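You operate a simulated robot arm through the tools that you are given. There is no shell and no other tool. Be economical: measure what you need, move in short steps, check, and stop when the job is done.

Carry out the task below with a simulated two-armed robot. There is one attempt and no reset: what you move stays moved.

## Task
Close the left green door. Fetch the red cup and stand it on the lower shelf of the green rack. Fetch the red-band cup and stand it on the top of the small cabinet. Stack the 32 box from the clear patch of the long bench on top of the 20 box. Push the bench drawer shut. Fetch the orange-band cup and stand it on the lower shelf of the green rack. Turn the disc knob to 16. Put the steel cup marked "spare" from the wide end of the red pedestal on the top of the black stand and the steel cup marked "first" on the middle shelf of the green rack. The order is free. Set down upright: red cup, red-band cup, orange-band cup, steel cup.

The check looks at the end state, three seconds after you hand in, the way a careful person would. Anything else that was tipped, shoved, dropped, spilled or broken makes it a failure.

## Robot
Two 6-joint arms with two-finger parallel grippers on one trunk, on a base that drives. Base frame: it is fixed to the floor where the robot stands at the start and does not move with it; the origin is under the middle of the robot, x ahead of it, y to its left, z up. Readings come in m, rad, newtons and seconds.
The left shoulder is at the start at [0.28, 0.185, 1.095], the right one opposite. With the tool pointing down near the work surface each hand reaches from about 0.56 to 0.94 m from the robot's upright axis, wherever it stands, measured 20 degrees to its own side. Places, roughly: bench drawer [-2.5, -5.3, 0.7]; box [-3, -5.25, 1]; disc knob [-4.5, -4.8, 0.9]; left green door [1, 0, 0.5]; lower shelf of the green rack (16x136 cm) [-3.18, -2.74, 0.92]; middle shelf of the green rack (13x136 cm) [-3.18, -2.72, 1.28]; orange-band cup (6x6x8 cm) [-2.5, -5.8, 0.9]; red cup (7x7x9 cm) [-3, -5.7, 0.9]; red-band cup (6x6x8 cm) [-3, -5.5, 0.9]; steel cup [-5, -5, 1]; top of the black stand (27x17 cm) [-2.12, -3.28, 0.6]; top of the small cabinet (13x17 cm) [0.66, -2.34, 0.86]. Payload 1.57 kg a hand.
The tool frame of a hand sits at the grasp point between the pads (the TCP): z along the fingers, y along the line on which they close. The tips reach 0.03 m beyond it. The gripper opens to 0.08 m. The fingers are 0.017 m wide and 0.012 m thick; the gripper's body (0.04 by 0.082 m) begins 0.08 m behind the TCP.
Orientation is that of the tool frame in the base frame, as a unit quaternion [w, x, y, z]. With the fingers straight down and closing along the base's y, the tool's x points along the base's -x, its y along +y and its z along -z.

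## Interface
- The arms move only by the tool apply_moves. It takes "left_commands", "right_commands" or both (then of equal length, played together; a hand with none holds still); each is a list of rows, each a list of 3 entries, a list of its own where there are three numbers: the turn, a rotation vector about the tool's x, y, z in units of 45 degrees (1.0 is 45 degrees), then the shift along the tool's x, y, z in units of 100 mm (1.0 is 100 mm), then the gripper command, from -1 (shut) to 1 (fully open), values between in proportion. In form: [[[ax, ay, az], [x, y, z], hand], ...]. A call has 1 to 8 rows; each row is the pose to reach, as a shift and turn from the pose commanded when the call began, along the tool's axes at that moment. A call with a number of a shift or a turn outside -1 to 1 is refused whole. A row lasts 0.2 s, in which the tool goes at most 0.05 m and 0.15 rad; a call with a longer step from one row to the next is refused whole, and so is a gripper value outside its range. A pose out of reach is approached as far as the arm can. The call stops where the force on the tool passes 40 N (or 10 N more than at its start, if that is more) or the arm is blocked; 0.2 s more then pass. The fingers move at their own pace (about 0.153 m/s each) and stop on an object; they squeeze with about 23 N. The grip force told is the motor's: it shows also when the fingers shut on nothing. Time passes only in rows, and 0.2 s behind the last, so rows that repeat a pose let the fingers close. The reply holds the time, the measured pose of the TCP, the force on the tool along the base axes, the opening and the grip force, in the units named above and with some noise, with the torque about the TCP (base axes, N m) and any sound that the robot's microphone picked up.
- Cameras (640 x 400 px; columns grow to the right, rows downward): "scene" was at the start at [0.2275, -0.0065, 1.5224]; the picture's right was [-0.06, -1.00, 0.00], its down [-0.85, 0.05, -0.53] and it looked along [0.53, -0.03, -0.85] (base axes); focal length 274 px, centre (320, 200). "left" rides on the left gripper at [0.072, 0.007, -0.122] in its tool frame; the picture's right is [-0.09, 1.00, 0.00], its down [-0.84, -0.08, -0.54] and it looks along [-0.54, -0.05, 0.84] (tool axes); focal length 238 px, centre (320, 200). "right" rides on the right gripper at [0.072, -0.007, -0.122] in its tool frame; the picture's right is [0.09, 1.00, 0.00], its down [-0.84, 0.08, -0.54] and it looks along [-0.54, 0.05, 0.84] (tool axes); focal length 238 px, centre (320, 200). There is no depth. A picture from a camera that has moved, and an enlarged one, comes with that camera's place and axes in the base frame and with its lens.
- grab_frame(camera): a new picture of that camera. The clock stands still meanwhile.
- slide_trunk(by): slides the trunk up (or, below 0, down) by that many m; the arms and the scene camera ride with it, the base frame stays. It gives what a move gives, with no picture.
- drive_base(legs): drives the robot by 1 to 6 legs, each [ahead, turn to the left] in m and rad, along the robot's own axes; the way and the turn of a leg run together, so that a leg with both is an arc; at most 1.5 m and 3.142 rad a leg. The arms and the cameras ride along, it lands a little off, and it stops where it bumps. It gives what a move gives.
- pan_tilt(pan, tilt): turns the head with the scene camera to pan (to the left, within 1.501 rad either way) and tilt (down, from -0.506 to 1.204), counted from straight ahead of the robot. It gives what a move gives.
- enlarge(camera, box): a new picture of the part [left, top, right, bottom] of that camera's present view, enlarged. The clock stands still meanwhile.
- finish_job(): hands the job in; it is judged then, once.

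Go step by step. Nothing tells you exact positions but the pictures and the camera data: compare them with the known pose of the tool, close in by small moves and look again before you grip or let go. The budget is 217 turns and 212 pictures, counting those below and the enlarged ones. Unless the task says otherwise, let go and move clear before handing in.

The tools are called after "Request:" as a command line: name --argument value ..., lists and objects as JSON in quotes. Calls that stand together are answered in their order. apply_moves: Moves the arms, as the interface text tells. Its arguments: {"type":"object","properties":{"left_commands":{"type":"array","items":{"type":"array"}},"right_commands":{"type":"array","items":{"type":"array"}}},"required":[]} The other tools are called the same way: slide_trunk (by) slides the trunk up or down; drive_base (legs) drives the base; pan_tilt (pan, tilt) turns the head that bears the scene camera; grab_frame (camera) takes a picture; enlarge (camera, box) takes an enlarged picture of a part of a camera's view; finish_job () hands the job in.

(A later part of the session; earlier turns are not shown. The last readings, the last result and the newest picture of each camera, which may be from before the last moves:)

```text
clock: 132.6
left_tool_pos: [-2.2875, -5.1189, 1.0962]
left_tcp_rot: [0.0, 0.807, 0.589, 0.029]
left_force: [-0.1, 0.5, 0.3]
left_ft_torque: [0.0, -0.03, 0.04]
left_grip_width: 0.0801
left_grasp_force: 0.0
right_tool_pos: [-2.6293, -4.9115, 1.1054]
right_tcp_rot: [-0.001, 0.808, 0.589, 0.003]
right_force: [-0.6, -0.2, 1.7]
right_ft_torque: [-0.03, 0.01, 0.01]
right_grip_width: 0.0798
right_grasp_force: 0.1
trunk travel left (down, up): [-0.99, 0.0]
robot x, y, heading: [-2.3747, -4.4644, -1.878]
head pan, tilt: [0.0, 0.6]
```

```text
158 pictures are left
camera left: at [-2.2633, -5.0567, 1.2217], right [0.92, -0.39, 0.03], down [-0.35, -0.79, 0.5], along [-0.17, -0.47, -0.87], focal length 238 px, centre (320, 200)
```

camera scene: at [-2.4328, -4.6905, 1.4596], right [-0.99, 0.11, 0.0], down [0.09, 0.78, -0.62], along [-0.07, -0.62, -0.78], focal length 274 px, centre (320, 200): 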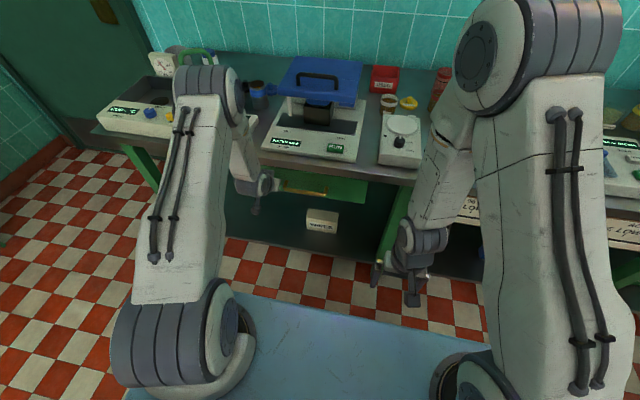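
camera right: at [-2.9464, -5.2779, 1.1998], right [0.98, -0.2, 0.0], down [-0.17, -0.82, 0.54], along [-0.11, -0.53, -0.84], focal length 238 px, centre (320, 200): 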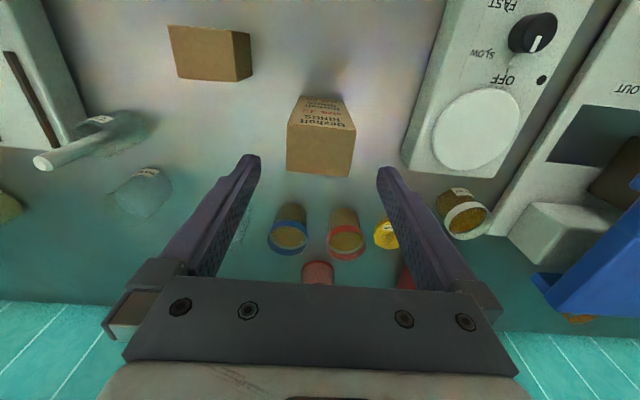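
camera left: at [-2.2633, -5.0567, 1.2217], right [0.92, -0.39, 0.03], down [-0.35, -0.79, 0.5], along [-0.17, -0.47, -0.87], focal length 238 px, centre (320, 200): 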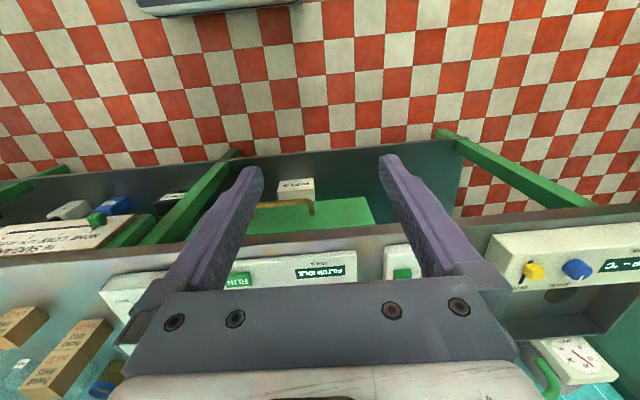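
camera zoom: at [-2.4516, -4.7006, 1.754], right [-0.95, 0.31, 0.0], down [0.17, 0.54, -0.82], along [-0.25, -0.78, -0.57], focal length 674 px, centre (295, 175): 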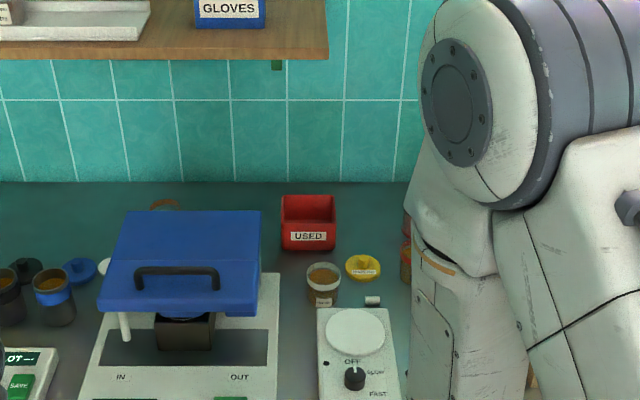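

The orange-band cup stands behind the blue lid at ≈(-2.53,-5.80); the red-band cup is at ≈(-2.96,-5.53). Driving straight ahead 0.38 puts both in reach, the left hand for orange and the right for red-band.

Request:
drive_base --legs '[[0.38, 0]]'

Request:
grab_frame --camera "left"

Request:
grab_frame --camera "right"

Request:
pan_tilt --pan 0.0 --tilt 0.9

Request:
grab_frame --camera "scene"

```text
clock: 135.0
left_tool_pos: [-2.4026, -5.4794, 1.0968]
left_tcp_rot: [-0.001, 0.807, 0.59, 0.029]
left_force: [0.1, -0.5, 0.5]
left_ft_torque: [0.02, -0.02, -0.01]
left_grip_width: 0.0803
left_grasp_force: 0.0
right_tool_pos: [-2.7474, -5.2718, 1.1052]
right_tcp_rot: [-0.001, 0.809, 0.588, 0.0]
right_force: [-0.7, -0.2, -0.7]
right_ft_torque: [-0.01, 0.01, 0.02]
right_grip_width: 0.0802
right_grasp_force: 0.0
trunk travel left (down, up): [-0.99, 0.0]
robot x, y, heading: [-2.4912, -4.8209, -1.882]
head pan, tilt: [0.0, 0.6]
```

```text
157 pictures are left
camera left: at [-2.38, -5.4177, 1.2216], right [0.92, -0.39, 0.03], down [-0.35, -0.79, 0.5], along [-0.17, -0.47, -0.87], focal length 238 px, centre (320, 200)
```

left: 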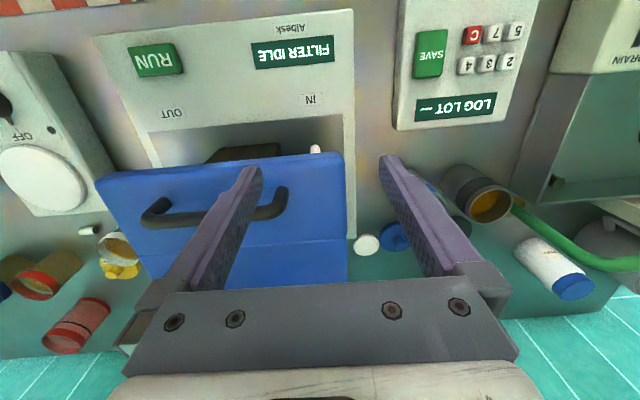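

```text
156 pictures are left
camera right: at [-2.7313, -5.2024, 1.2266], right [0.98, -0.22, 0.0], down [-0.18, -0.82, 0.54], along [-0.12, -0.53, -0.84], focal length 238 px, centre (320, 200)
```

right: 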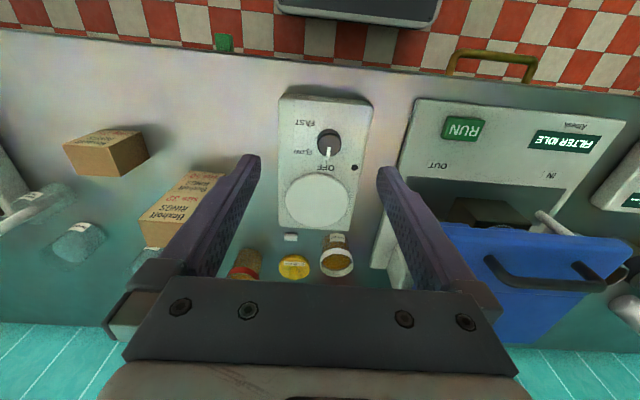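

```text
clock: 135.8
left_tool_pos: [-2.4028, -5.4809, 1.0971]
left_tcp_rot: [-0.001, 0.807, 0.59, 0.029]
left_force: [-0.3, -0.1, -0.6]
left_ft_torque: [0.01, 0.02, 0.0]
left_grip_width: 0.0801
left_grasp_force: 0.0
right_tool_pos: [-2.7455, -5.2719, 1.1041]
right_tcp_rot: [-0.001, 0.809, 0.588, 0.002]
right_force: [0.5, -0.6, 0.1]
right_ft_torque: [0.0, -0.04, -0.01]
right_grip_width: 0.0799
right_grasp_force: 0.0
trunk travel left (down, up): [-0.99, 0.0]
robot x, y, heading: [-2.4869, -4.8219, -1.877]
head pan, tilt: [0.0, 0.901]
```

```text
155 pictures are left
camera scene: at [-2.5642, -5.0494, 1.7293], right [-0.95, 0.31, 0.0], down [0.24, 0.75, -0.62], along [-0.19, -0.59, -0.78], focal length 274 px, centre (320, 200)
```

scene: 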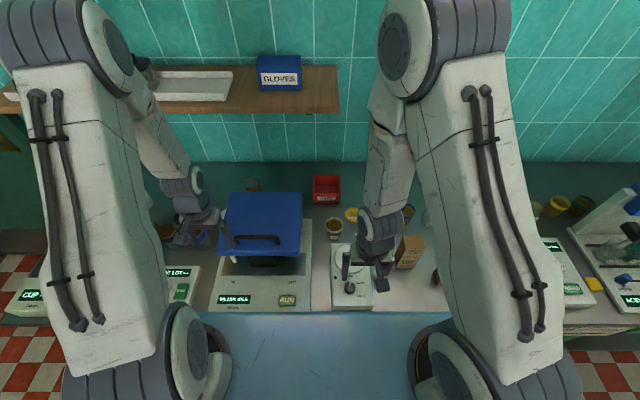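

Drive 6 cm closer, then extend the left hand over the lid toward the orange-band cup, staying high.

Request:
drive_base --legs '[[0.055, 0]]'

Request:
apply_moves --left_commands '[[[0, 0, 0], [-0.3, 0, -0.1], 1], [[0, 0, 0], [-0.65, 0, -0.2], 1], [[0, 0, 0], [-1, 0, -0.2], 1]]'

Request:
apply_moves --left_commands '[[[0, 0, 0], [-0.35, 0, 0], 1], [[0, 0, 0], [-0.65, -0.1, 0], 1], [[0, 0, 0], [-0.9, -0.2, 0], 1]]'

Request:
grab_frame --camera "left"

Request:
enlarge --camera "scene" --box '[160, 130, 360, 270]'

```text
clock: 136.7
left_tool_pos: [-2.4205, -5.534, 1.096]
left_tcp_rot: [-0.001, 0.807, 0.59, 0.029]
left_force: [0.5, 0.8, -0.4]
left_ft_torque: [-0.01, -0.01, -0.02]
left_grip_width: 0.08
left_grasp_force: 0.1
right_tool_pos: [-2.7635, -5.3251, 1.1042]
right_tcp_rot: [-0.001, 0.808, 0.589, 0.001]
right_force: [0.4, -0.4, -0.5]
right_ft_torque: [-0.04, 0.04, -0.01]
right_grip_width: 0.0801
right_grasp_force: 0.2
trunk travel left (down, up): [-0.99, 0.0]
robot x, y, heading: [-2.5056, -4.8725, -1.884]
head pan, tilt: [0.0, 0.901]
```

```text
clock: 137.5
left_tool_pos: [-2.4516, -5.6291, 1.1136]
left_tcp_rot: [-0.001, 0.807, 0.59, 0.028]
left_force: [-0.7, 0.5, 0.4]
left_ft_torque: [-0.02, 0.01, -0.02]
left_grip_width: 0.0799
left_grasp_force: 0.0
right_tool_pos: [-2.7643, -5.3244, 1.1048]
right_tcp_rot: [-0.001, 0.808, 0.589, 0.001]
right_force: [-0.6, -0.2, -0.4]
right_ft_torque: [0.0, 0.01, 0.01]
right_grip_width: 0.0799
right_grasp_force: 0.0
trunk travel left (down, up): [-0.99, 0.0]
robot x, y, heading: [-2.5088, -4.8785, -1.887]
head pan, tilt: [0.0, 0.901]
```

```text
clock: 138.3
left_tool_pos: [-2.4993, -5.7089, 1.1081]
left_tcp_rot: [0.0, 0.807, 0.59, 0.029]
left_force: [-0.4, -0.1, -0.6]
left_ft_torque: [0.01, 0.01, -0.02]
left_grip_width: 0.0796
left_grasp_force: 0.1
right_tool_pos: [-2.7637, -5.3255, 1.1058]
right_tcp_rot: [-0.001, 0.808, 0.589, 0.002]
right_force: [-0.7, -0.1, 0.0]
right_ft_torque: [-0.01, 0.02, -0.03]
right_grip_width: 0.0801
right_grasp_force: 0.1
trunk travel left (down, up): [-0.99, 0.0]
robot x, y, heading: [-2.5061, -4.8723, -1.881]
head pan, tilt: [0.0, 0.901]
```

```text
154 pictures are left
camera left: at [-2.4753, -5.6476, 1.2322], right [0.92, -0.39, 0.03], down [-0.35, -0.79, 0.5], along [-0.17, -0.47, -0.87], focal length 238 px, centre (320, 200)
```

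left: 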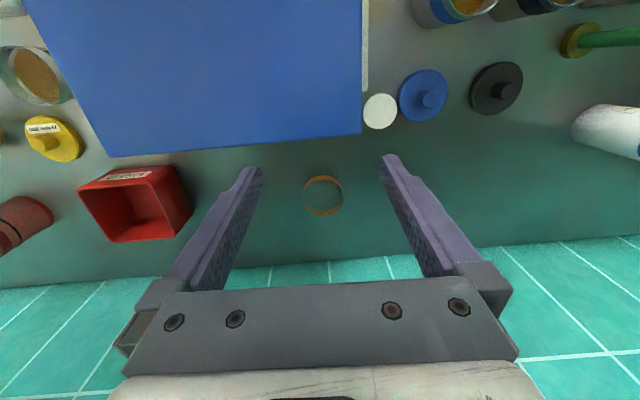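

```text
2.86 times, centred on (260, 200) of scene
camera zoom: at [-2.5814, -5.1024, 1.7293], right [-0.95, 0.31, 0.0], down [0.24, 0.75, -0.62], along [-0.19, -0.59, -0.78], focal length 782 px, centre (491, 200)
```

zoom: 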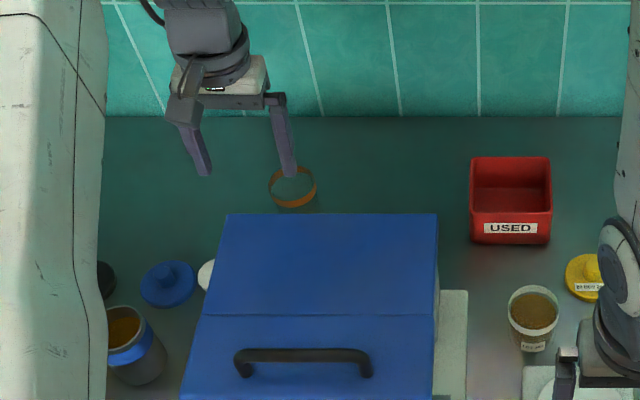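

The orange cup centre is (-2.526,-5.801), matching all views. I move over it, straighten the hand, and start down.

Request:
apply_moves --left_commands '[[[0.02, -0.03, 0], [-0.35, 0, 0], 1], [[0.044, -0.06, 0], [-0.7, 0.02, 0], 1], [[0.044, -0.06, 0], [-0.96, 0.02, 0], 1]]'

Request:
apply_moves --left_commands '[[[0, 0, 0], [0, 0, 0.3], 1], [[0, 0, 0], [0, 0, 0.6], 1], [[0, 0, 0], [0, 0, 0.8], 1]]'

Request:
grab_frame --camera "left"

Request:
enlarge --camera "scene" --box '[160, 130, 360, 270]'

```text
clock: 139.2
left_tool_pos: [-2.5033, -5.6789, 1.0908]
left_tcp_rot: [-0.074, 0.801, 0.589, 0.079]
left_force: [-0.4, 0.6, -0.4]
left_ft_torque: [-0.02, 0.01, 0.04]
left_grip_width: 0.0801
left_grasp_force: 0.1
right_tool_pos: [-2.7778, -5.309, 1.0911]
right_tcp_rot: [-0.027, 0.808, 0.589, 0.009]
right_force: [0.0, 0.7, 0.5]
right_ft_torque: [-0.03, -0.02, -0.01]
right_grip_width: 0.0798
right_grasp_force: 0.1
trunk travel left (down, up): [-0.99, 0.0]
robot x, y, heading: [-2.5063, -4.8762, -1.882]
head pan, tilt: [0.0, 0.901]
stopped in row 3 (left hand): the arm was blocked; the commanded pose is now the measured one
```

```text
clock: 139.6
left_tool_pos: [-2.5076, -5.6607, 1.0395]
left_tcp_rot: [-0.102, 0.794, 0.584, 0.133]
left_force: [-40.4, -46.9, 428.3]
left_ft_torque: [-5.1, -13.9, -2.06]
left_grip_width: 0.0756
left_grasp_force: 0.0
right_tool_pos: [-2.7998, -5.3377, 1.0428]
right_tcp_rot: [-0.049, 0.817, 0.573, 0.036]
right_force: [-0.2, -1.0, 1.4]
right_ft_torque: [0.12, -0.1, 0.01]
right_grip_width: 0.0802
right_grasp_force: 0.1
trunk travel left (down, up): [-0.99, 0.0]
robot x, y, heading: [-2.5041, -4.8733, -1.876]
head pan, tilt: [0.0, 0.901]
stopped in row 1 (left hand): the arm was blocked; the commanded pose is now the measured one
```

```text
152 pictures are left
camera left: at [-2.4909, -5.6372, 1.178], right [0.93, -0.38, -0.04], down [-0.36, -0.9, 0.24], along [-0.12, -0.2, -0.97], focal length 238 px, centre (320, 200)
```

left: 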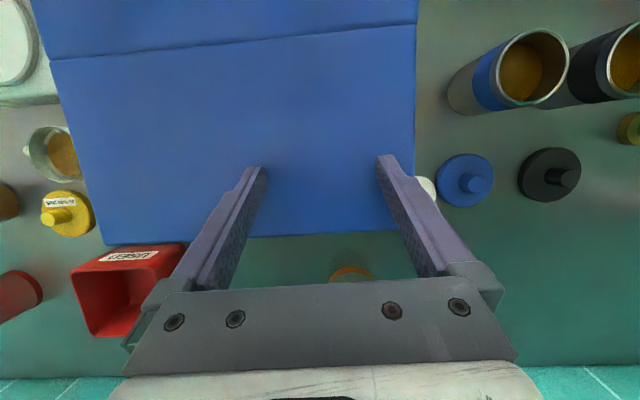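

```text
2.86 times, centred on (260, 200) of scene
camera zoom: at [-2.5678, -5.0338, 1.747], right [-0.95, 0.3, -0.01], down [0.23, 0.72, -0.65], along [-0.19, -0.62, -0.76], focal length 782 px, centre (491, 200)
```

zoom: 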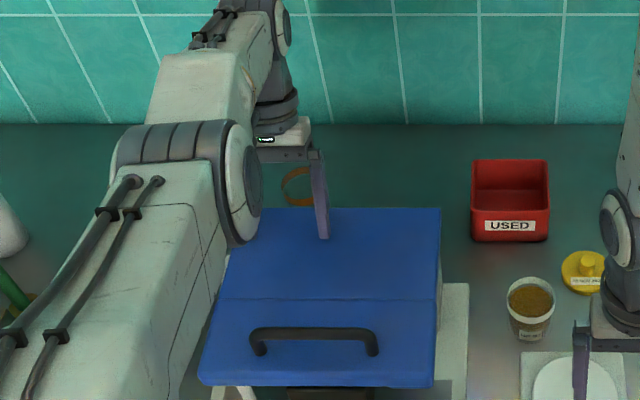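

The left arm ran out of room (near full stretch, likely against the wall shelf) and the fingers are now pressing on the blue lid. I lift and retract immediately in small steps.

Request:
apply_moves --left_commands '[[[0, 0, 0], [0, 0, -0.1], 1], [[0, 0, 0], [0, 0, -0.2], 1], [[0, 0, 0], [0, 0, -0.35], 1], [[0, 0, 0], [0.1, 0, -0.5], 1]]'

Request:
grab_frame --camera "scene"

Request:
grab_frame --camera "left"

```text
clock: 139.9
left_tool_pos: [-2.5068, -5.6611, 1.0413]
left_tcp_rot: [-0.101, 0.794, 0.585, 0.131]
left_force: [-75.1, -69.0, 424.0]
left_ft_torque: [-5.12, -10.14, -6.7]
left_grip_width: 0.075
left_grasp_force: 0.1
right_tool_pos: [-2.8032, -5.3603, 1.0225]
right_tcp_rot: [-0.056, 0.811, 0.58, 0.048]
right_force: [0.7, -0.1, 0.1]
right_ft_torque: [0.05, -0.01, 0.05]
right_grip_width: 0.08
right_grasp_force: 0.2
trunk travel left (down, up): [-0.99, 0.0]
robot x, y, heading: [-2.5062, -4.8726, -1.877]
head pan, tilt: [0.0, 0.901]
stopped in row 1 (left hand): the force on the tool passed its limit at 1012 N (the readings are from after the stop); the commanded pose is now the measured one
```

```text
150 pictures are left
camera scene: at [-2.5606, -5.0352, 1.7464], right [-0.95, 0.3, 0.0], down [0.23, 0.72, -0.65], along [-0.19, -0.62, -0.76], focal length 274 px, centre (320, 200)
```

scene: 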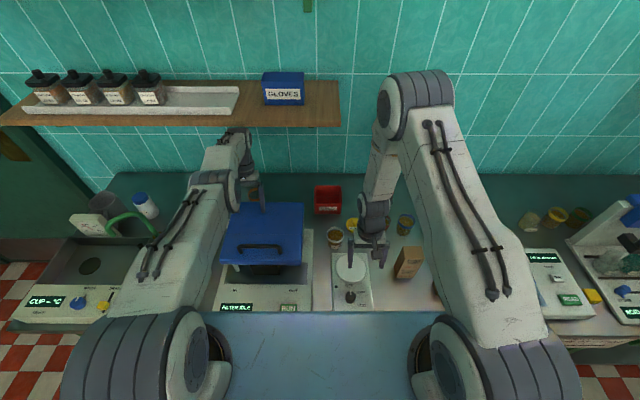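

```text
149 pictures are left
camera left: at [-2.4907, -5.6369, 1.178], right [0.93, -0.38, -0.04], down [-0.36, -0.9, 0.24], along [-0.12, -0.21, -0.97], focal length 238 px, centre (320, 200)
```

left: 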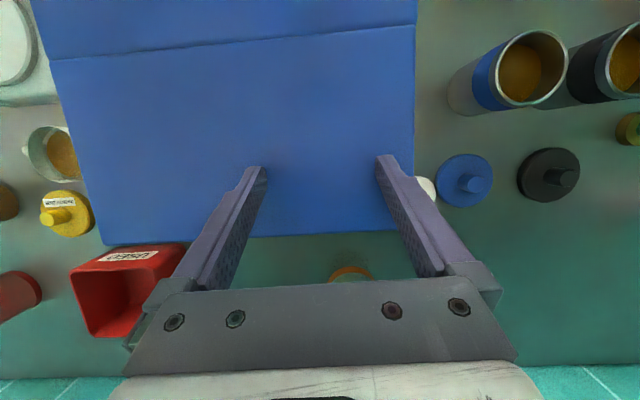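

The wrist is wedged under the wall shelf with the fingertips on the lid. I pull straight back horizontally in small steps, without lifting.

Request:
apply_moves --left_commands '[[[0, 0, 0], [0.05, 0, 0.018], 1], [[0, 0, 0], [0.1, 0, 0.035], 1], [[0, 0, 0], [0.15, 0, 0.05], 1], [[0, 0, 0], [0.2, 0, 0.06], 1]]'

Request:
grab_frame --camera "scene"

```text
clock: 140.2
left_tool_pos: [-2.5079, -5.6605, 1.0392]
left_tcp_rot: [-0.101, 0.793, 0.586, 0.133]
left_force: [-55.0, -42.8, 333.3]
left_ft_torque: [-3.38, -7.51, -5.52]
left_grip_width: 0.0747
left_grasp_force: 0.1
right_tool_pos: [-2.8085, -5.3797, 0.9991]
right_tcp_rot: [-0.066, 0.81, 0.579, 0.06]
right_force: [0.4, 0.8, -1.1]
right_ft_torque: [0.0, -0.01, 0.0]
right_grip_width: 0.08
right_grasp_force: 0.0
trunk travel left (down, up): [-0.99, 0.0]
robot x, y, heading: [-2.5039, -4.8709, -1.87]
head pan, tilt: [0.0, 0.901]
stopped in row 1 (right hand): the arm was blocked; the commanded pose is now the measured one
```

```text
148 pictures are left
camera scene: at [-2.5598, -5.0358, 1.7453], right [-0.96, 0.3, 0.0], down [0.23, 0.73, -0.65], along [-0.19, -0.62, -0.76], focal length 274 px, centre (320, 200)
```

scene: 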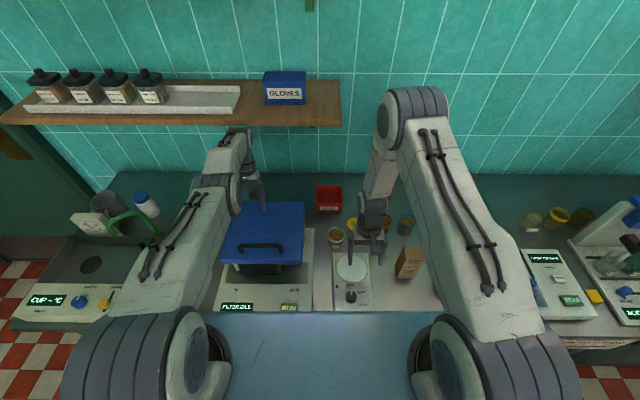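

Request:
enlarge --camera "scene" --box '[170, 90, 330, 210]'

Request:
grab_frame --camera "right"

```text
3.33 times, centred on (250, 150) of scene
camera zoom: at [-2.5598, -5.0358, 1.7453], right [-0.96, 0.3, 0.0], down [0.23, 0.73, -0.65], along [-0.19, -0.62, -0.76], focal length 912 px, centre (553, 367)
```

zoom: 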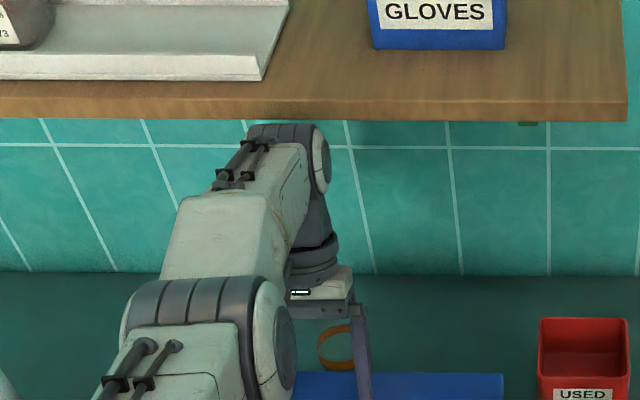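

```text
146 pictures are left
camera right: at [-2.7962, -5.3342, 1.132], right [0.97, -0.23, -0.02], down [-0.21, -0.9, 0.38], along [-0.11, -0.37, -0.92], focal length 238 px, centre (320, 200)
```

right: 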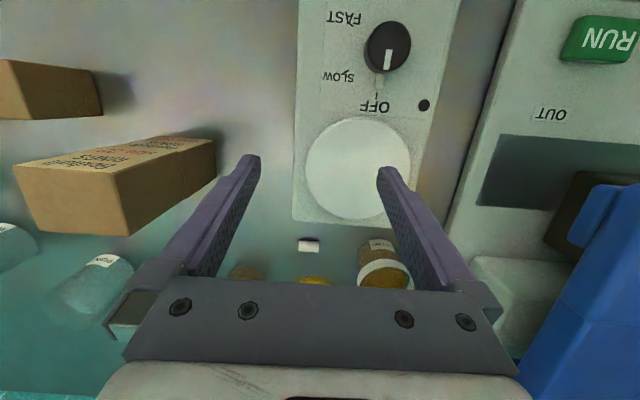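

The wrist's top is caught at the shelf edge. The last pull eased the force, so I continue pulling back while also lifting the right hand.

Request:
apply_moves --left_commands '[[[0, 0, 0], [0.1, 0, 0.03], 1], [[0, 0, 0], [0.2, 0, 0.06], 1], [[0, 0, 0], [0.3, 0, 0.09], 1], [[0, 0, 0], [0.4, 0, 0.1], 1]]' --right_commands '[[[0, 0, 0], [0, 0, -0.1], 1], [[0, 0, 0], [0, 0, -0.2], 1], [[0, 0, 0], [0, 0, -0.3], 1], [[0, 0, 0], [0, 0, -0.4], 1]]'

Request:
grab_frame --camera "scene"

```text
clock: 140.5
left_tool_pos: [-2.508, -5.6607, 1.0399]
left_tcp_rot: [-0.099, 0.794, 0.586, 0.133]
left_force: [-37.6, -21.7, 265.5]
left_ft_torque: [-2.1, -5.2, -4.48]
left_grip_width: 0.0747
left_grasp_force: 0.1
left hand out of reach, approached as far as the arm can: row 1
right_tool_pos: [-2.8153, -5.3971, 0.9817]
right_tcp_rot: [-0.079, 0.809, 0.578, 0.077]
right_force: [0.3, -0.4, 0.6]
right_ft_torque: [0.0, -0.01, 0.01]
right_grip_width: 0.08
right_grasp_force: 0.1
trunk travel left (down, up): [-0.99, 0.0]
robot x, y, heading: [-2.5029, -4.8703, -1.868]
head pan, tilt: [0.0, 0.901]
stopped in row 1 (right hand): the arm was blocked; the commanded pose is now the measured one
```

```text
145 pictures are left
camera scene: at [-2.5593, -5.0363, 1.7449], right [-0.96, 0.29, 0.0], down [0.22, 0.73, -0.65], along [-0.19, -0.62, -0.76], focal length 274 px, centre (320, 200)
```

scene: 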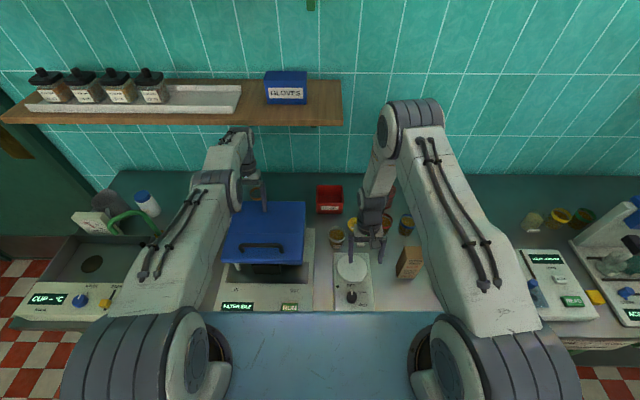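

The arm commands keep ratcheting while the body is strained, so I instead back the base a few centimetres to free the wrist from the shelf edge.

Request:
drive_base --legs '[[-0.04, 0]]'

Request:
grab_frame --camera "scene"

Request:
grab_frame --camera "left"

```text
clock: 141.2
left_tool_pos: [-2.5076, -5.6612, 1.0405]
left_tcp_rot: [-0.1, 0.793, 0.587, 0.132]
left_force: [-25.4, -27.2, 213.5]
left_ft_torque: [-1.57, -3.01, -1.95]
left_grip_width: 0.0747
left_grasp_force: 0.0
right_tool_pos: [-2.8243, -5.4217, 0.949]
right_tcp_rot: [-0.102, 0.803, 0.577, 0.106]
right_force: [13.1, 38.5, 100.7]
right_ft_torque: [-0.04, -4.48, 1.41]
right_grip_width: 0.0774
right_grasp_force: 0.0
trunk travel left (down, up): [-0.99, 0.0]
robot x, y, heading: [-2.4997, -4.86, -1.866]
head pan, tilt: [0.0, 0.901]
stopped in leg 1: the force on the tool passed its limit at 286 N (the readings are from after the stop); the commanded pose is now the measured one
```

```text
144 pictures are left
camera scene: at [-2.5567, -5.039, 1.7443], right [-0.96, 0.29, 0.0], down [0.22, 0.73, -0.65], along [-0.19, -0.62, -0.76], focal length 274 px, centre (320, 200)
```

scene: 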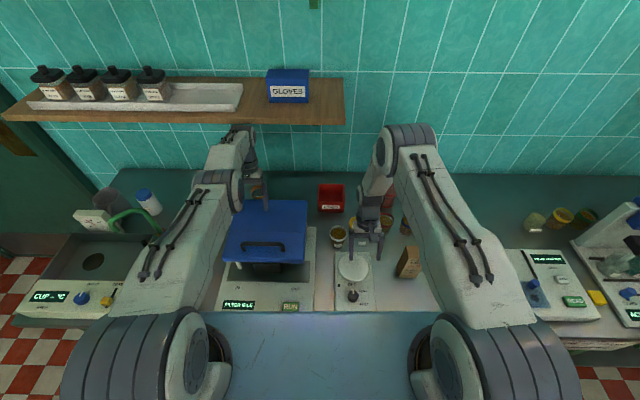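

```text
143 pictures are left
camera left: at [-2.4911, -5.6362, 1.178], right [0.93, -0.37, -0.03], down [-0.36, -0.9, 0.24], along [-0.12, -0.21, -0.97], focal length 238 px, centre (320, 200)
```

left: 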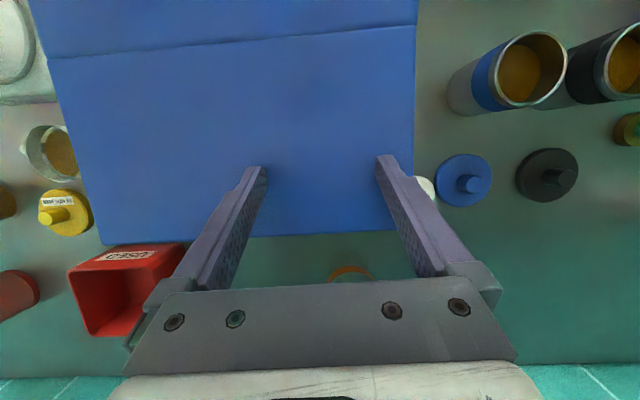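

The right hand has drifted down onto the mixer. I command it firmly upward while pulling the left one back.

Request:
apply_moves --left_commands '[[[0, 0, 0], [0.25, 0, 0.05], 1], [[0, 0, 0], [0.5, 0, 0.1], 1]]' --right_commands '[[[0, 0, 0], [0.14, 0, -0.46], 1], [[0, 0, 0], [0.28, 0, -0.92], 1]]'

Request:
grab_frame --camera "right"

```text
clock: 141.6
left_tool_pos: [-2.5074, -5.6613, 1.0397]
left_tcp_rot: [-0.098, 0.793, 0.587, 0.132]
left_force: [-20.0, -14.3, 203.7]
left_ft_torque: [-0.99, -2.42, -1.63]
left_grip_width: 0.0745
left_grasp_force: 0.1
left hand out of reach, approached as far as the arm can: row 1
right_tool_pos: [-2.8314, -5.4459, 0.9458]
right_tcp_rot: [-0.097, 0.806, 0.575, 0.101]
right_force: [0.5, 4.2, 46.1]
right_ft_torque: [0.01, -1.86, 0.09]
right_grip_width: 0.0777
right_grasp_force: 0.1
trunk travel left (down, up): [-0.99, 0.0]
robot x, y, heading: [-2.5033, -4.8637, -1.856]
head pan, tilt: [0.0, 0.901]
stopped in row 1 (right hand): the arm was blocked; the commanded pose is now the measured one
```

```text
142 pictures are left
camera right: at [-2.8219, -5.4128, 1.082], right [0.97, -0.24, -0.01], down [-0.22, -0.93, 0.29], along [-0.08, -0.28, -0.96], focal length 238 px, centre (320, 200)
```

right: 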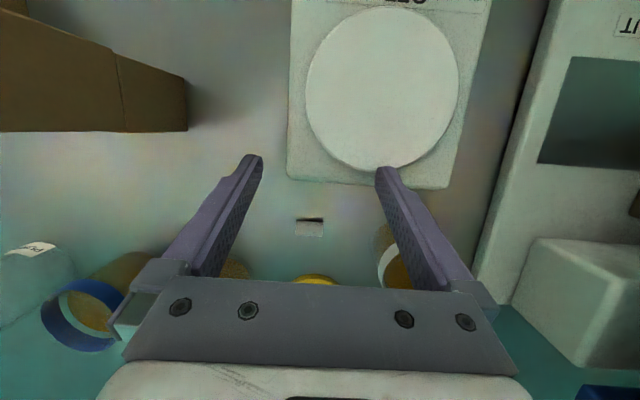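

Request:
apply_moves --right_commands '[[[0, 0, 0], [0.46, 0, -0.17], 1], [[0, 0, 0], [0.9, 0, -0.34], 1]]'

Request:
grab_frame --camera "right"

```text
clock: 141.9
left_tool_pos: [-2.5062, -5.6612, 1.0394]
left_tcp_rot: [-0.099, 0.793, 0.587, 0.132]
left_force: [-20.9, -27.8, 201.1]
left_ft_torque: [-1.36, -2.24, -0.85]
left_grip_width: 0.0746
left_grasp_force: 0.1
right_tool_pos: [-2.8257, -5.4262, 0.9487]
right_tcp_rot: [-0.134, 0.796, 0.572, 0.143]
right_force: [15.3, 37.9, 128.7]
right_ft_torque: [0.08, -5.79, 1.83]
right_grip_width: 0.0775
right_grasp_force: 0.0
trunk travel left (down, up): [-0.99, 0.0]
robot x, y, heading: [-2.5011, -4.8622, -1.853]
head pan, tilt: [0.0, 0.901]
stopped in row 1 (right hand): the arm was blocked; the commanded pose is now the measured one
```

```text
141 pictures are left
camera right: at [-2.8196, -5.408, 1.0884], right [0.97, -0.23, -0.01], down [-0.22, -0.96, 0.18], along [-0.05, -0.17, -0.98], focal length 238 px, centre (320, 200)
```

right: 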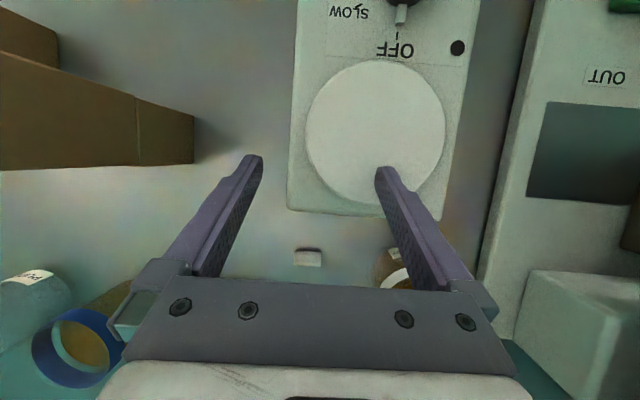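

The drift looks like the controller mis-compensating a ~2° body tilt. I add a matching correction (pitch plus back and up) to both hands to cancel it and pull away.

Request:
apply_moves --left_commands '[[[0, -0.06, 0], [0.4, 0, -0.07], 1], [[0, -0.06, 0], [0.78, 0, 0.0], 1]]' --right_commands '[[[0, -0.15, 0], [0.49, 0, -0.03], 1], [[0, -0.3, 0], [0.9, 0, -0.28], 1]]'

Request:
grab_frame --camera "right"

Request:
grab_frame --camera "scene"

```text
clock: 142.2
left_tool_pos: [-2.5076, -5.6608, 1.0403]
left_tcp_rot: [-0.099, 0.792, 0.587, 0.132]
left_force: [-1.7, 8.3, 99.5]
left_ft_torque: [0.22, -0.73, -0.32]
left_grip_width: 0.0746
left_grasp_force: 0.1
right_tool_pos: [-2.8242, -5.4268, 0.9488]
right_tcp_rot: [-0.136, 0.795, 0.575, 0.142]
right_force: [13.2, 31.2, 149.8]
right_ft_torque: [-0.31, -6.42, 1.22]
right_grip_width: 0.0753
right_grasp_force: 0.0
trunk travel left (down, up): [-0.99, 0.0]
robot x, y, heading: [-2.4996, -4.8619, -1.85]
head pan, tilt: [0.0, 0.901]
stopped in row 1 (right hand): the force on the tool passed its limit at 158 N (the readings are from after the stop); the commanded pose is now the measured one
```

```text
140 pictures are left
camera right: at [-2.8184, -5.4088, 1.0885], right [0.98, -0.22, -0.02], down [-0.21, -0.96, 0.18], along [-0.06, -0.17, -0.98], focal length 238 px, centre (320, 200)
```

right: 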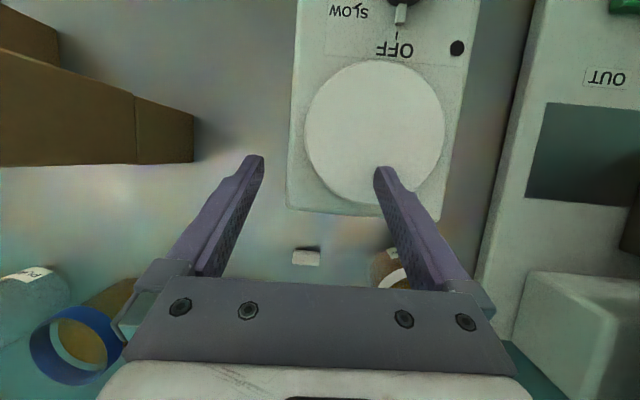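

```text
139 pictures are left
camera scene: at [-2.5562, -5.0403, 1.7432], right [-0.96, 0.28, 0.0], down [0.22, 0.73, -0.64], along [-0.18, -0.62, -0.76], focal length 274 px, centre (320, 200)
```

scene: 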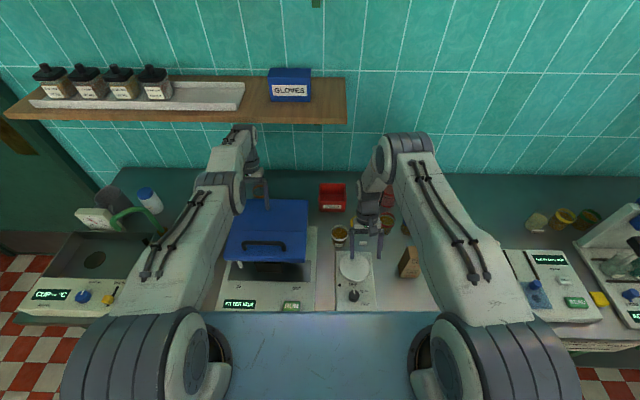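

Request:
apply_moves --left_commands '[[[0, -0.06, 0], [0.4, 0, -0.1], 1], [[0, -0.06, 0], [0.78, 0, -0.1], 1]]' --right_commands '[[[0, 0, 0], [0.19, 0, -0.46], 1], [[0, 0, 0], [0.38, 0, -0.9], 1]]'

Request:
grab_frame --camera "left"

```text
clock: 142.6
left_tool_pos: [-2.5065, -5.6506, 1.0408]
left_tcp_rot: [-0.123, 0.786, 0.584, 0.165]
left_force: [8.1, 37.2, 125.3]
left_ft_torque: [1.28, -1.7, -0.27]
left_grip_width: 0.0765
left_grasp_force: 0.0
right_tool_pos: [-2.8263, -5.4291, 0.9488]
right_tcp_rot: [-0.157, 0.787, 0.573, 0.165]
right_force: [13.4, 27.4, 137.3]
right_ft_torque: [-0.02, -6.09, 0.79]
right_grip_width: 0.0778
right_grasp_force: 0.1
trunk travel left (down, up): [-0.99, 0.0]
robot x, y, heading: [-2.5025, -4.8618, -1.859]
head pan, tilt: [0.0, 0.901]
stopped in row 1 (left hand): the arm was blocked; the commanded pose is now the measured one
```

```text
138 pictures are left
camera left: at [-2.4929, -5.6383, 1.1798], right [0.93, -0.37, -0.04], down [-0.36, -0.92, 0.16], along [-0.09, -0.13, -0.99], focal length 238 px, centre (320, 200)
```

left: 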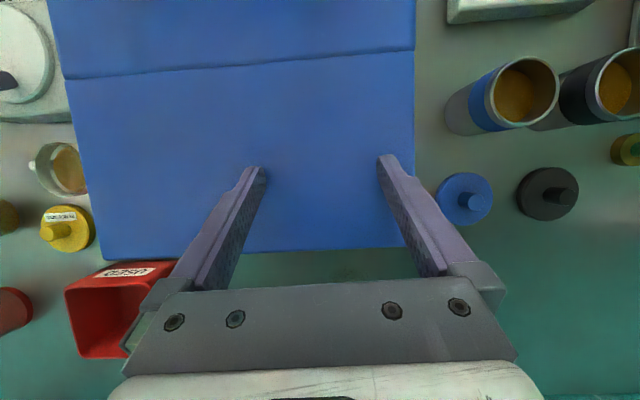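

The left wrist is pushing against the shelf edge and holding the body tilted back; backing the base relieves exactly that. I back up in short drives.

Request:
drive_base --legs '[[-0.08, 0]]'

Request:
drive_base --legs '[[-0.06, 0]]'

Request:
grab_frame --camera "scene"

Request:
grab_frame --camera "right"

```text
clock: 143.3
left_tool_pos: [-2.5066, -5.6554, 1.0394]
left_tcp_rot: [-0.139, 0.78, 0.581, 0.188]
left_force: [-4.6, -16.0, 171.6]
left_ft_torque: [0.39, -0.24, 0.45]
left_grip_width: 0.0773
left_grasp_force: 0.1
right_tool_pos: [-2.8263, -5.4337, 0.9483]
right_tcp_rot: [-0.185, 0.774, 0.571, 0.201]
right_force: [10.2, 25.5, 103.4]
right_ft_torque: [0.39, -4.51, 0.86]
right_grip_width: 0.0761
right_grasp_force: 0.1
trunk travel left (down, up): [-0.99, 0.0]
robot x, y, heading: [-2.5009, -4.8522, -1.855]
head pan, tilt: [0.0, 0.901]
stopped in leg 1: the force on the tool passed its limit at 157 N (the readings are from after the stop); the commanded pose is now the measured one
```

```text
clock: 144.0
left_tool_pos: [-2.5062, -5.6557, 1.0398]
left_tcp_rot: [-0.133, 0.782, 0.582, 0.179]
left_force: [-12.4, -37.8, 106.2]
left_ft_torque: [-0.66, 0.16, -0.18]
left_grip_width: 0.0771
left_grasp_force: 0.0
right_tool_pos: [-2.8276, -5.432, 0.9501]
right_tcp_rot: [-0.178, 0.777, 0.572, 0.194]
right_force: [-1.7, 2.2, 5.4]
right_ft_torque: [0.05, -0.11, 0.11]
right_grip_width: 0.0771
right_grasp_force: 0.0
trunk travel left (down, up): [-0.99, 0.0]
robot x, y, heading: [-2.4955, -4.8401, -1.86]
head pan, tilt: [0.0, 0.901]
stopped in leg 1: the force on the tool passed its limit at 237 N (the readings are from after the stop); the commanded pose is now the measured one
```

```text
137 pictures are left
camera scene: at [-2.5642, -5.0668, 1.7278], right [-0.96, 0.28, 0.0], down [0.22, 0.75, -0.62], along [-0.17, -0.6, -0.78], focal length 274 px, centre (320, 200)
```

scene: 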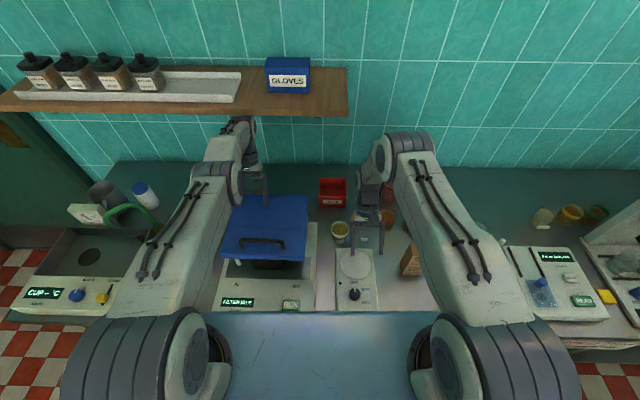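

```text
136 pictures are left
camera right: at [-2.826, -5.4328, 1.0896], right [0.98, -0.2, -0.01], down [-0.2, -0.98, 0.04], along [-0.02, -0.04, -1.0], focal length 238 px, centre (320, 200)
```

right: 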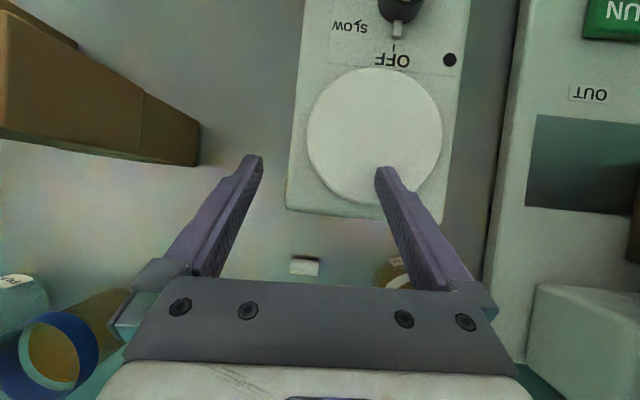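

The tilt is gone. Now I lift the right hand and pull the left one back and up.

Request:
apply_moves --left_commands '[[[0, 0, 0], [0.31, 0, 0.04], 1], [[0, 0, 0], [0.67, 0, 0], 1], [[0, 0, 0], [0.98, 0, -0.19], 1]]' --right_commands '[[[0, 0, 0], [0.2, 0, -0.34], 1], [[0, 0, 0], [0.4, 0, -0.69], 1], [[0, 0, 0], [0.5, 0, -0.86], 1]]'

Request:
grab_frame --camera "left"

Request:
grab_frame --camera "scene"

```text
clock: 144.3
left_tool_pos: [-2.5069, -5.6544, 1.0401]
left_tcp_rot: [-0.133, 0.782, 0.582, 0.18]
left_force: [-2.9, -9.2, 23.6]
left_ft_torque: [-0.11, 0.21, 0.07]
left_grip_width: 0.0774
left_grasp_force: 0.1
right_tool_pos: [-2.8264, -5.4309, 0.9511]
right_tcp_rot: [-0.179, 0.776, 0.573, 0.194]
right_force: [-0.3, 0.5, -0.4]
right_ft_torque: [0.01, -0.02, 0.02]
right_grip_width: 0.0801
right_grasp_force: 0.0
trunk travel left (down, up): [-0.99, 0.0]
robot x, y, heading: [-2.4969, -4.8383, -1.851]
head pan, tilt: [0.0, 0.901]
stopped in row 1 (left hand): the force on the tool passed its limit at 657 N (the readings are from after the stop); the commanded pose is now the measured one
```

```text
135 pictures are left
camera left: at [-2.4953, -5.6454, 1.1804], right [0.93, -0.37, -0.04], down [-0.36, -0.93, 0.12], along [-0.08, -0.1, -0.99], focal length 238 px, centre (320, 200)
```

left: 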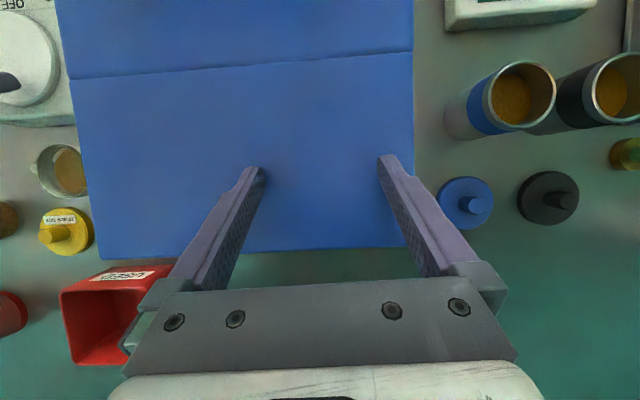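

```text
134 pictures are left
camera scene: at [-2.5642, -5.0671, 1.7285], right [-0.96, 0.28, 0.0], down [0.22, 0.75, -0.62], along [-0.17, -0.6, -0.78], focal length 274 px, centre (320, 200)
```

scene: 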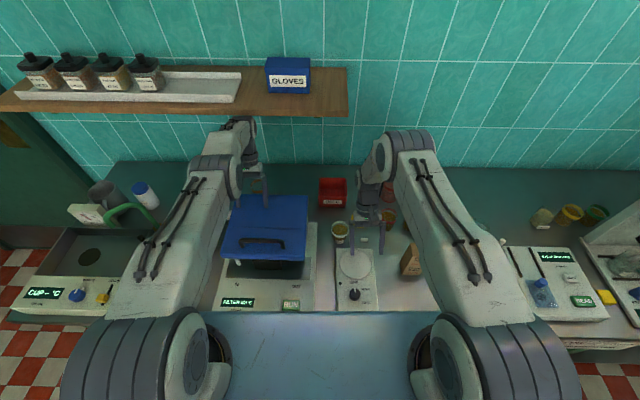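

The right hand is free. I lift it alone first.

Request:
apply_moves --right_commands '[[[0, -0.1, 0], [0.2, 0, -0.34], 1], [[0, -0.25, 0], [0.4, 0, -0.69], 1], [[0, -0.4, 0], [0.6, 0, -0.86], 1], [[0, -0.55, 0], [0.8, 0, -0.9], 1]]'

Request:
grab_frame --camera "scene"

```text
clock: 145.3
left_tool_pos: [-2.5056, -5.6537, 1.0401]
left_tcp_rot: [-0.134, 0.782, 0.581, 0.182]
left_force: [4.1, 1.6, 6.5]
left_ft_torque: [0.16, 0.13, -0.12]
left_grip_width: 0.0785
left_grasp_force: 0.0
right_tool_pos: [-2.8133, -5.4116, 1.0704]
right_tcp_rot: [-0.051, 0.8, 0.597, 0.023]
right_force: [-0.5, -1.4, -0.4]
right_ft_torque: [0.0, -0.02, 0.0]
right_grip_width: 0.08
right_grasp_force: 0.1
trunk travel left (down, up): [-0.99, 0.0]
robot x, y, heading: [-2.4973, -4.8405, -1.857]
head pan, tilt: [0.0, 0.901]
```

```text
133 pictures are left
camera scene: at [-2.5643, -5.0682, 1.7291], right [-0.96, 0.28, 0.0], down [0.22, 0.75, -0.62], along [-0.17, -0.6, -0.78], focal length 274 px, centre (320, 200)
```

scene: 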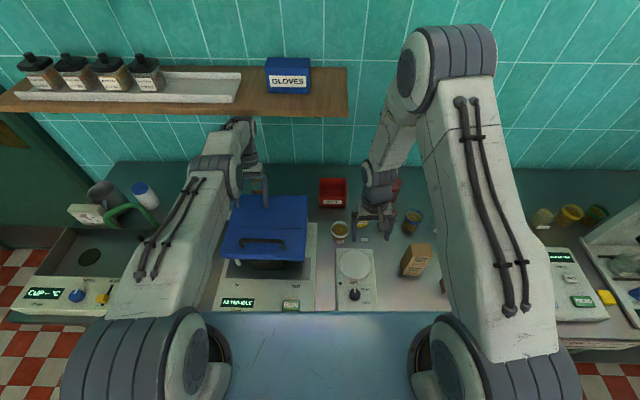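

Both hands now carry almost no load. I back the base to draw the left wrist out from under the shelf.

Request:
drive_base --legs '[[-0.1, 0]]'

Request:
grab_frame --camera "scene"

Request:
grab_frame --camera "left"

```text
clock: 146.0
left_tool_pos: [-2.505, -5.6499, 1.0417]
left_tcp_rot: [-0.135, 0.782, 0.581, 0.182]
left_force: [-0.6, -0.4, 1.4]
left_ft_torque: [0.05, -0.02, -0.02]
left_grip_width: 0.0799
left_grasp_force: 0.1
right_tool_pos: [-2.8125, -5.4053, 1.071]
right_tcp_rot: [-0.051, 0.8, 0.598, 0.021]
right_force: [-0.2, 0.6, -1.0]
right_ft_torque: [0.01, -0.03, 0.02]
right_grip_width: 0.08
right_grasp_force: 0.0
trunk travel left (down, up): [-0.99, 0.0]
robot x, y, heading: [-2.4963, -4.8327, -1.857]
head pan, tilt: [0.0, 0.901]
stopped in leg 1: the force on the tool passed its limit at 84 N (the readings are from after the stop); the commanded pose is now the measured one
```

```text
132 pictures are left
camera scene: at [-2.5629, -5.0628, 1.7295], right [-0.96, 0.28, 0.0], down [0.22, 0.75, -0.62], along [-0.17, -0.6, -0.78], focal length 274 px, centre (320, 200)
```

scene: 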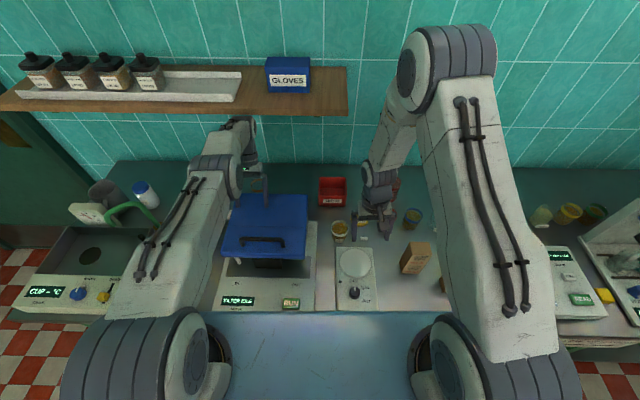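

```text
131 pictures are left
camera left: at [-2.4941, -5.6409, 1.1819], right [0.93, -0.37, -0.04], down [-0.36, -0.93, 0.12], along [-0.08, -0.1, -0.99], focal length 238 px, centre (320, 200)
```

left: 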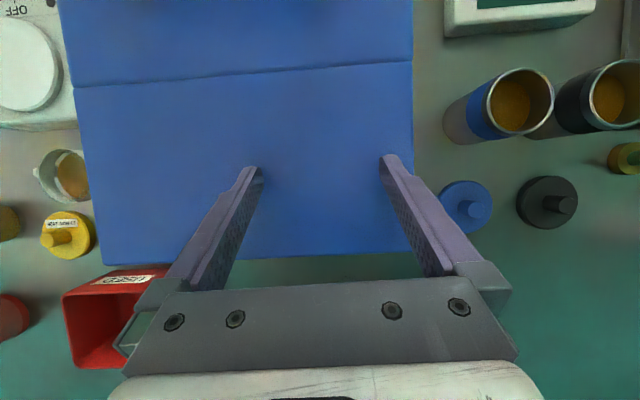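

Left is free of load now; continue backing.

Request:
drive_base --legs '[[-0.12, 0]]'

Request:
grab_frame --camera "scene"

Request:
grab_frame --camera "left"

```text
clock: 147.2
left_tool_pos: [-2.4715, -5.534, 1.0413]
left_tcp_rot: [-0.133, 0.782, 0.581, 0.179]
left_force: [-0.3, -0.2, 0.9]
left_ft_torque: [0.02, -0.01, 0.01]
left_grip_width: 0.0802
left_grasp_force: 0.1
right_tool_pos: [-2.7771, -5.2914, 1.0711]
right_tcp_rot: [-0.05, 0.8, 0.597, 0.022]
right_force: [-0.8, 0.8, 0.5]
right_ft_torque: [-0.02, 0.01, -0.01]
right_grip_width: 0.0803
right_grasp_force: 0.1
trunk travel left (down, up): [-0.99, 0.0]
robot x, y, heading: [-2.4631, -4.7213, -1.86]
head pan, tilt: [0.0, 0.901]
```

```text
130 pictures are left
camera scene: at [-2.5291, -4.947, 1.7293], right [-0.96, 0.28, 0.0], down [0.22, 0.75, -0.62], along [-0.18, -0.6, -0.78], focal length 274 px, centre (320, 200)
```

scene: 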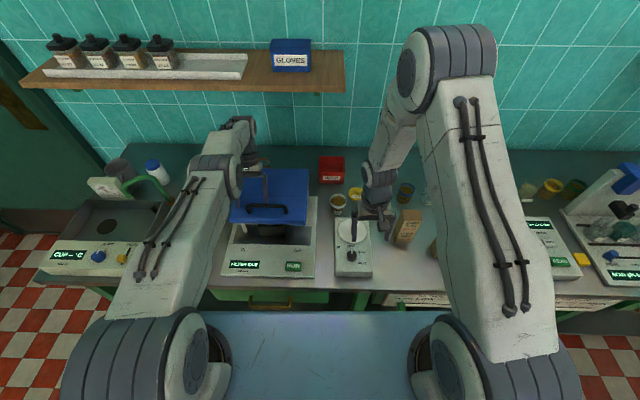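

```text
129 pictures are left
camera left: at [-2.4605, -5.5254, 1.1823], right [0.93, -0.37, -0.04], down [-0.36, -0.93, 0.12], along [-0.08, -0.1, -0.99], focal length 238 px, centre (320, 200)
```

left: 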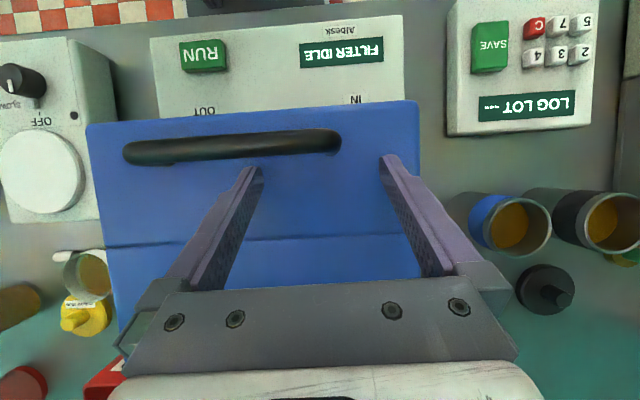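

The hand is clear. I raise it and straighten its lean.

Request:
apply_moves --left_commands '[[[0, 0, 0], [0.13, 0, -0.27], 1], [[0, -0.14, 0], [0.26, 0, -0.54], 1], [[0, -0.28, 0], [0.39, 0, -0.81], 1], [[0, -0.42, 0], [0.45, 0, -0.95], 1], [[0, -0.56, 0], [0.45, 0, -0.95], 1]]'

Request:
grab_frame --camera "left"

Request:
grab_frame --camera "scene"

```text
clock: 148.4
left_tool_pos: [-2.4695, -5.5348, 1.1469]
left_tcp_rot: [-0.004, 0.802, 0.597, 0.005]
left_force: [0.0, 0.6, -0.2]
left_ft_torque: [-0.03, -0.05, 0.01]
left_grip_width: 0.0802
left_grasp_force: 0.0
right_tool_pos: [-2.7781, -5.2901, 1.0713]
right_tcp_rot: [-0.051, 0.8, 0.597, 0.022]
right_force: [0.9, 0.1, 0.6]
right_ft_torque: [0.01, -0.04, 0.03]
right_grip_width: 0.0799
right_grasp_force: 0.1
trunk travel left (down, up): [-0.99, 0.0]
robot x, y, heading: [-2.4619, -4.7181, -1.856]
head pan, tilt: [0.0, 0.901]
```

```text
128 pictures are left
camera left: at [-2.4436, -5.4698, 1.2691], right [0.93, -0.37, 0.0], down [-0.32, -0.79, 0.53], along [-0.2, -0.49, -0.85], focal length 238 px, centre (320, 200)
```

left: 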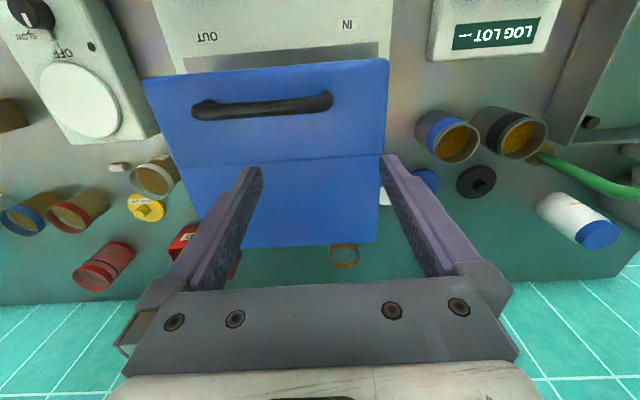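

```text
127 pictures are left
camera scene: at [-2.529, -4.9468, 1.7293], right [-0.96, 0.28, 0.0], down [0.22, 0.75, -0.62], along [-0.18, -0.6, -0.78], focal length 274 px, centre (320, 200)
```

scene: 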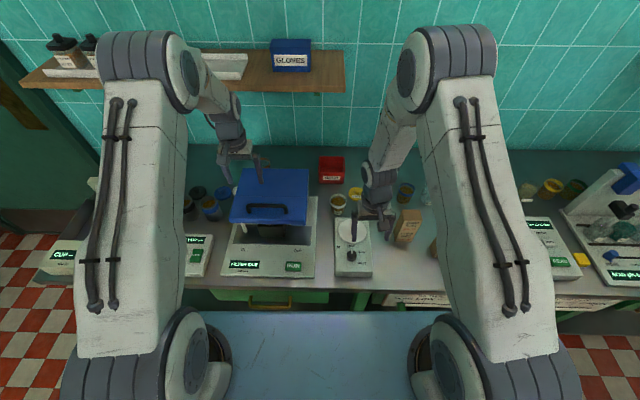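

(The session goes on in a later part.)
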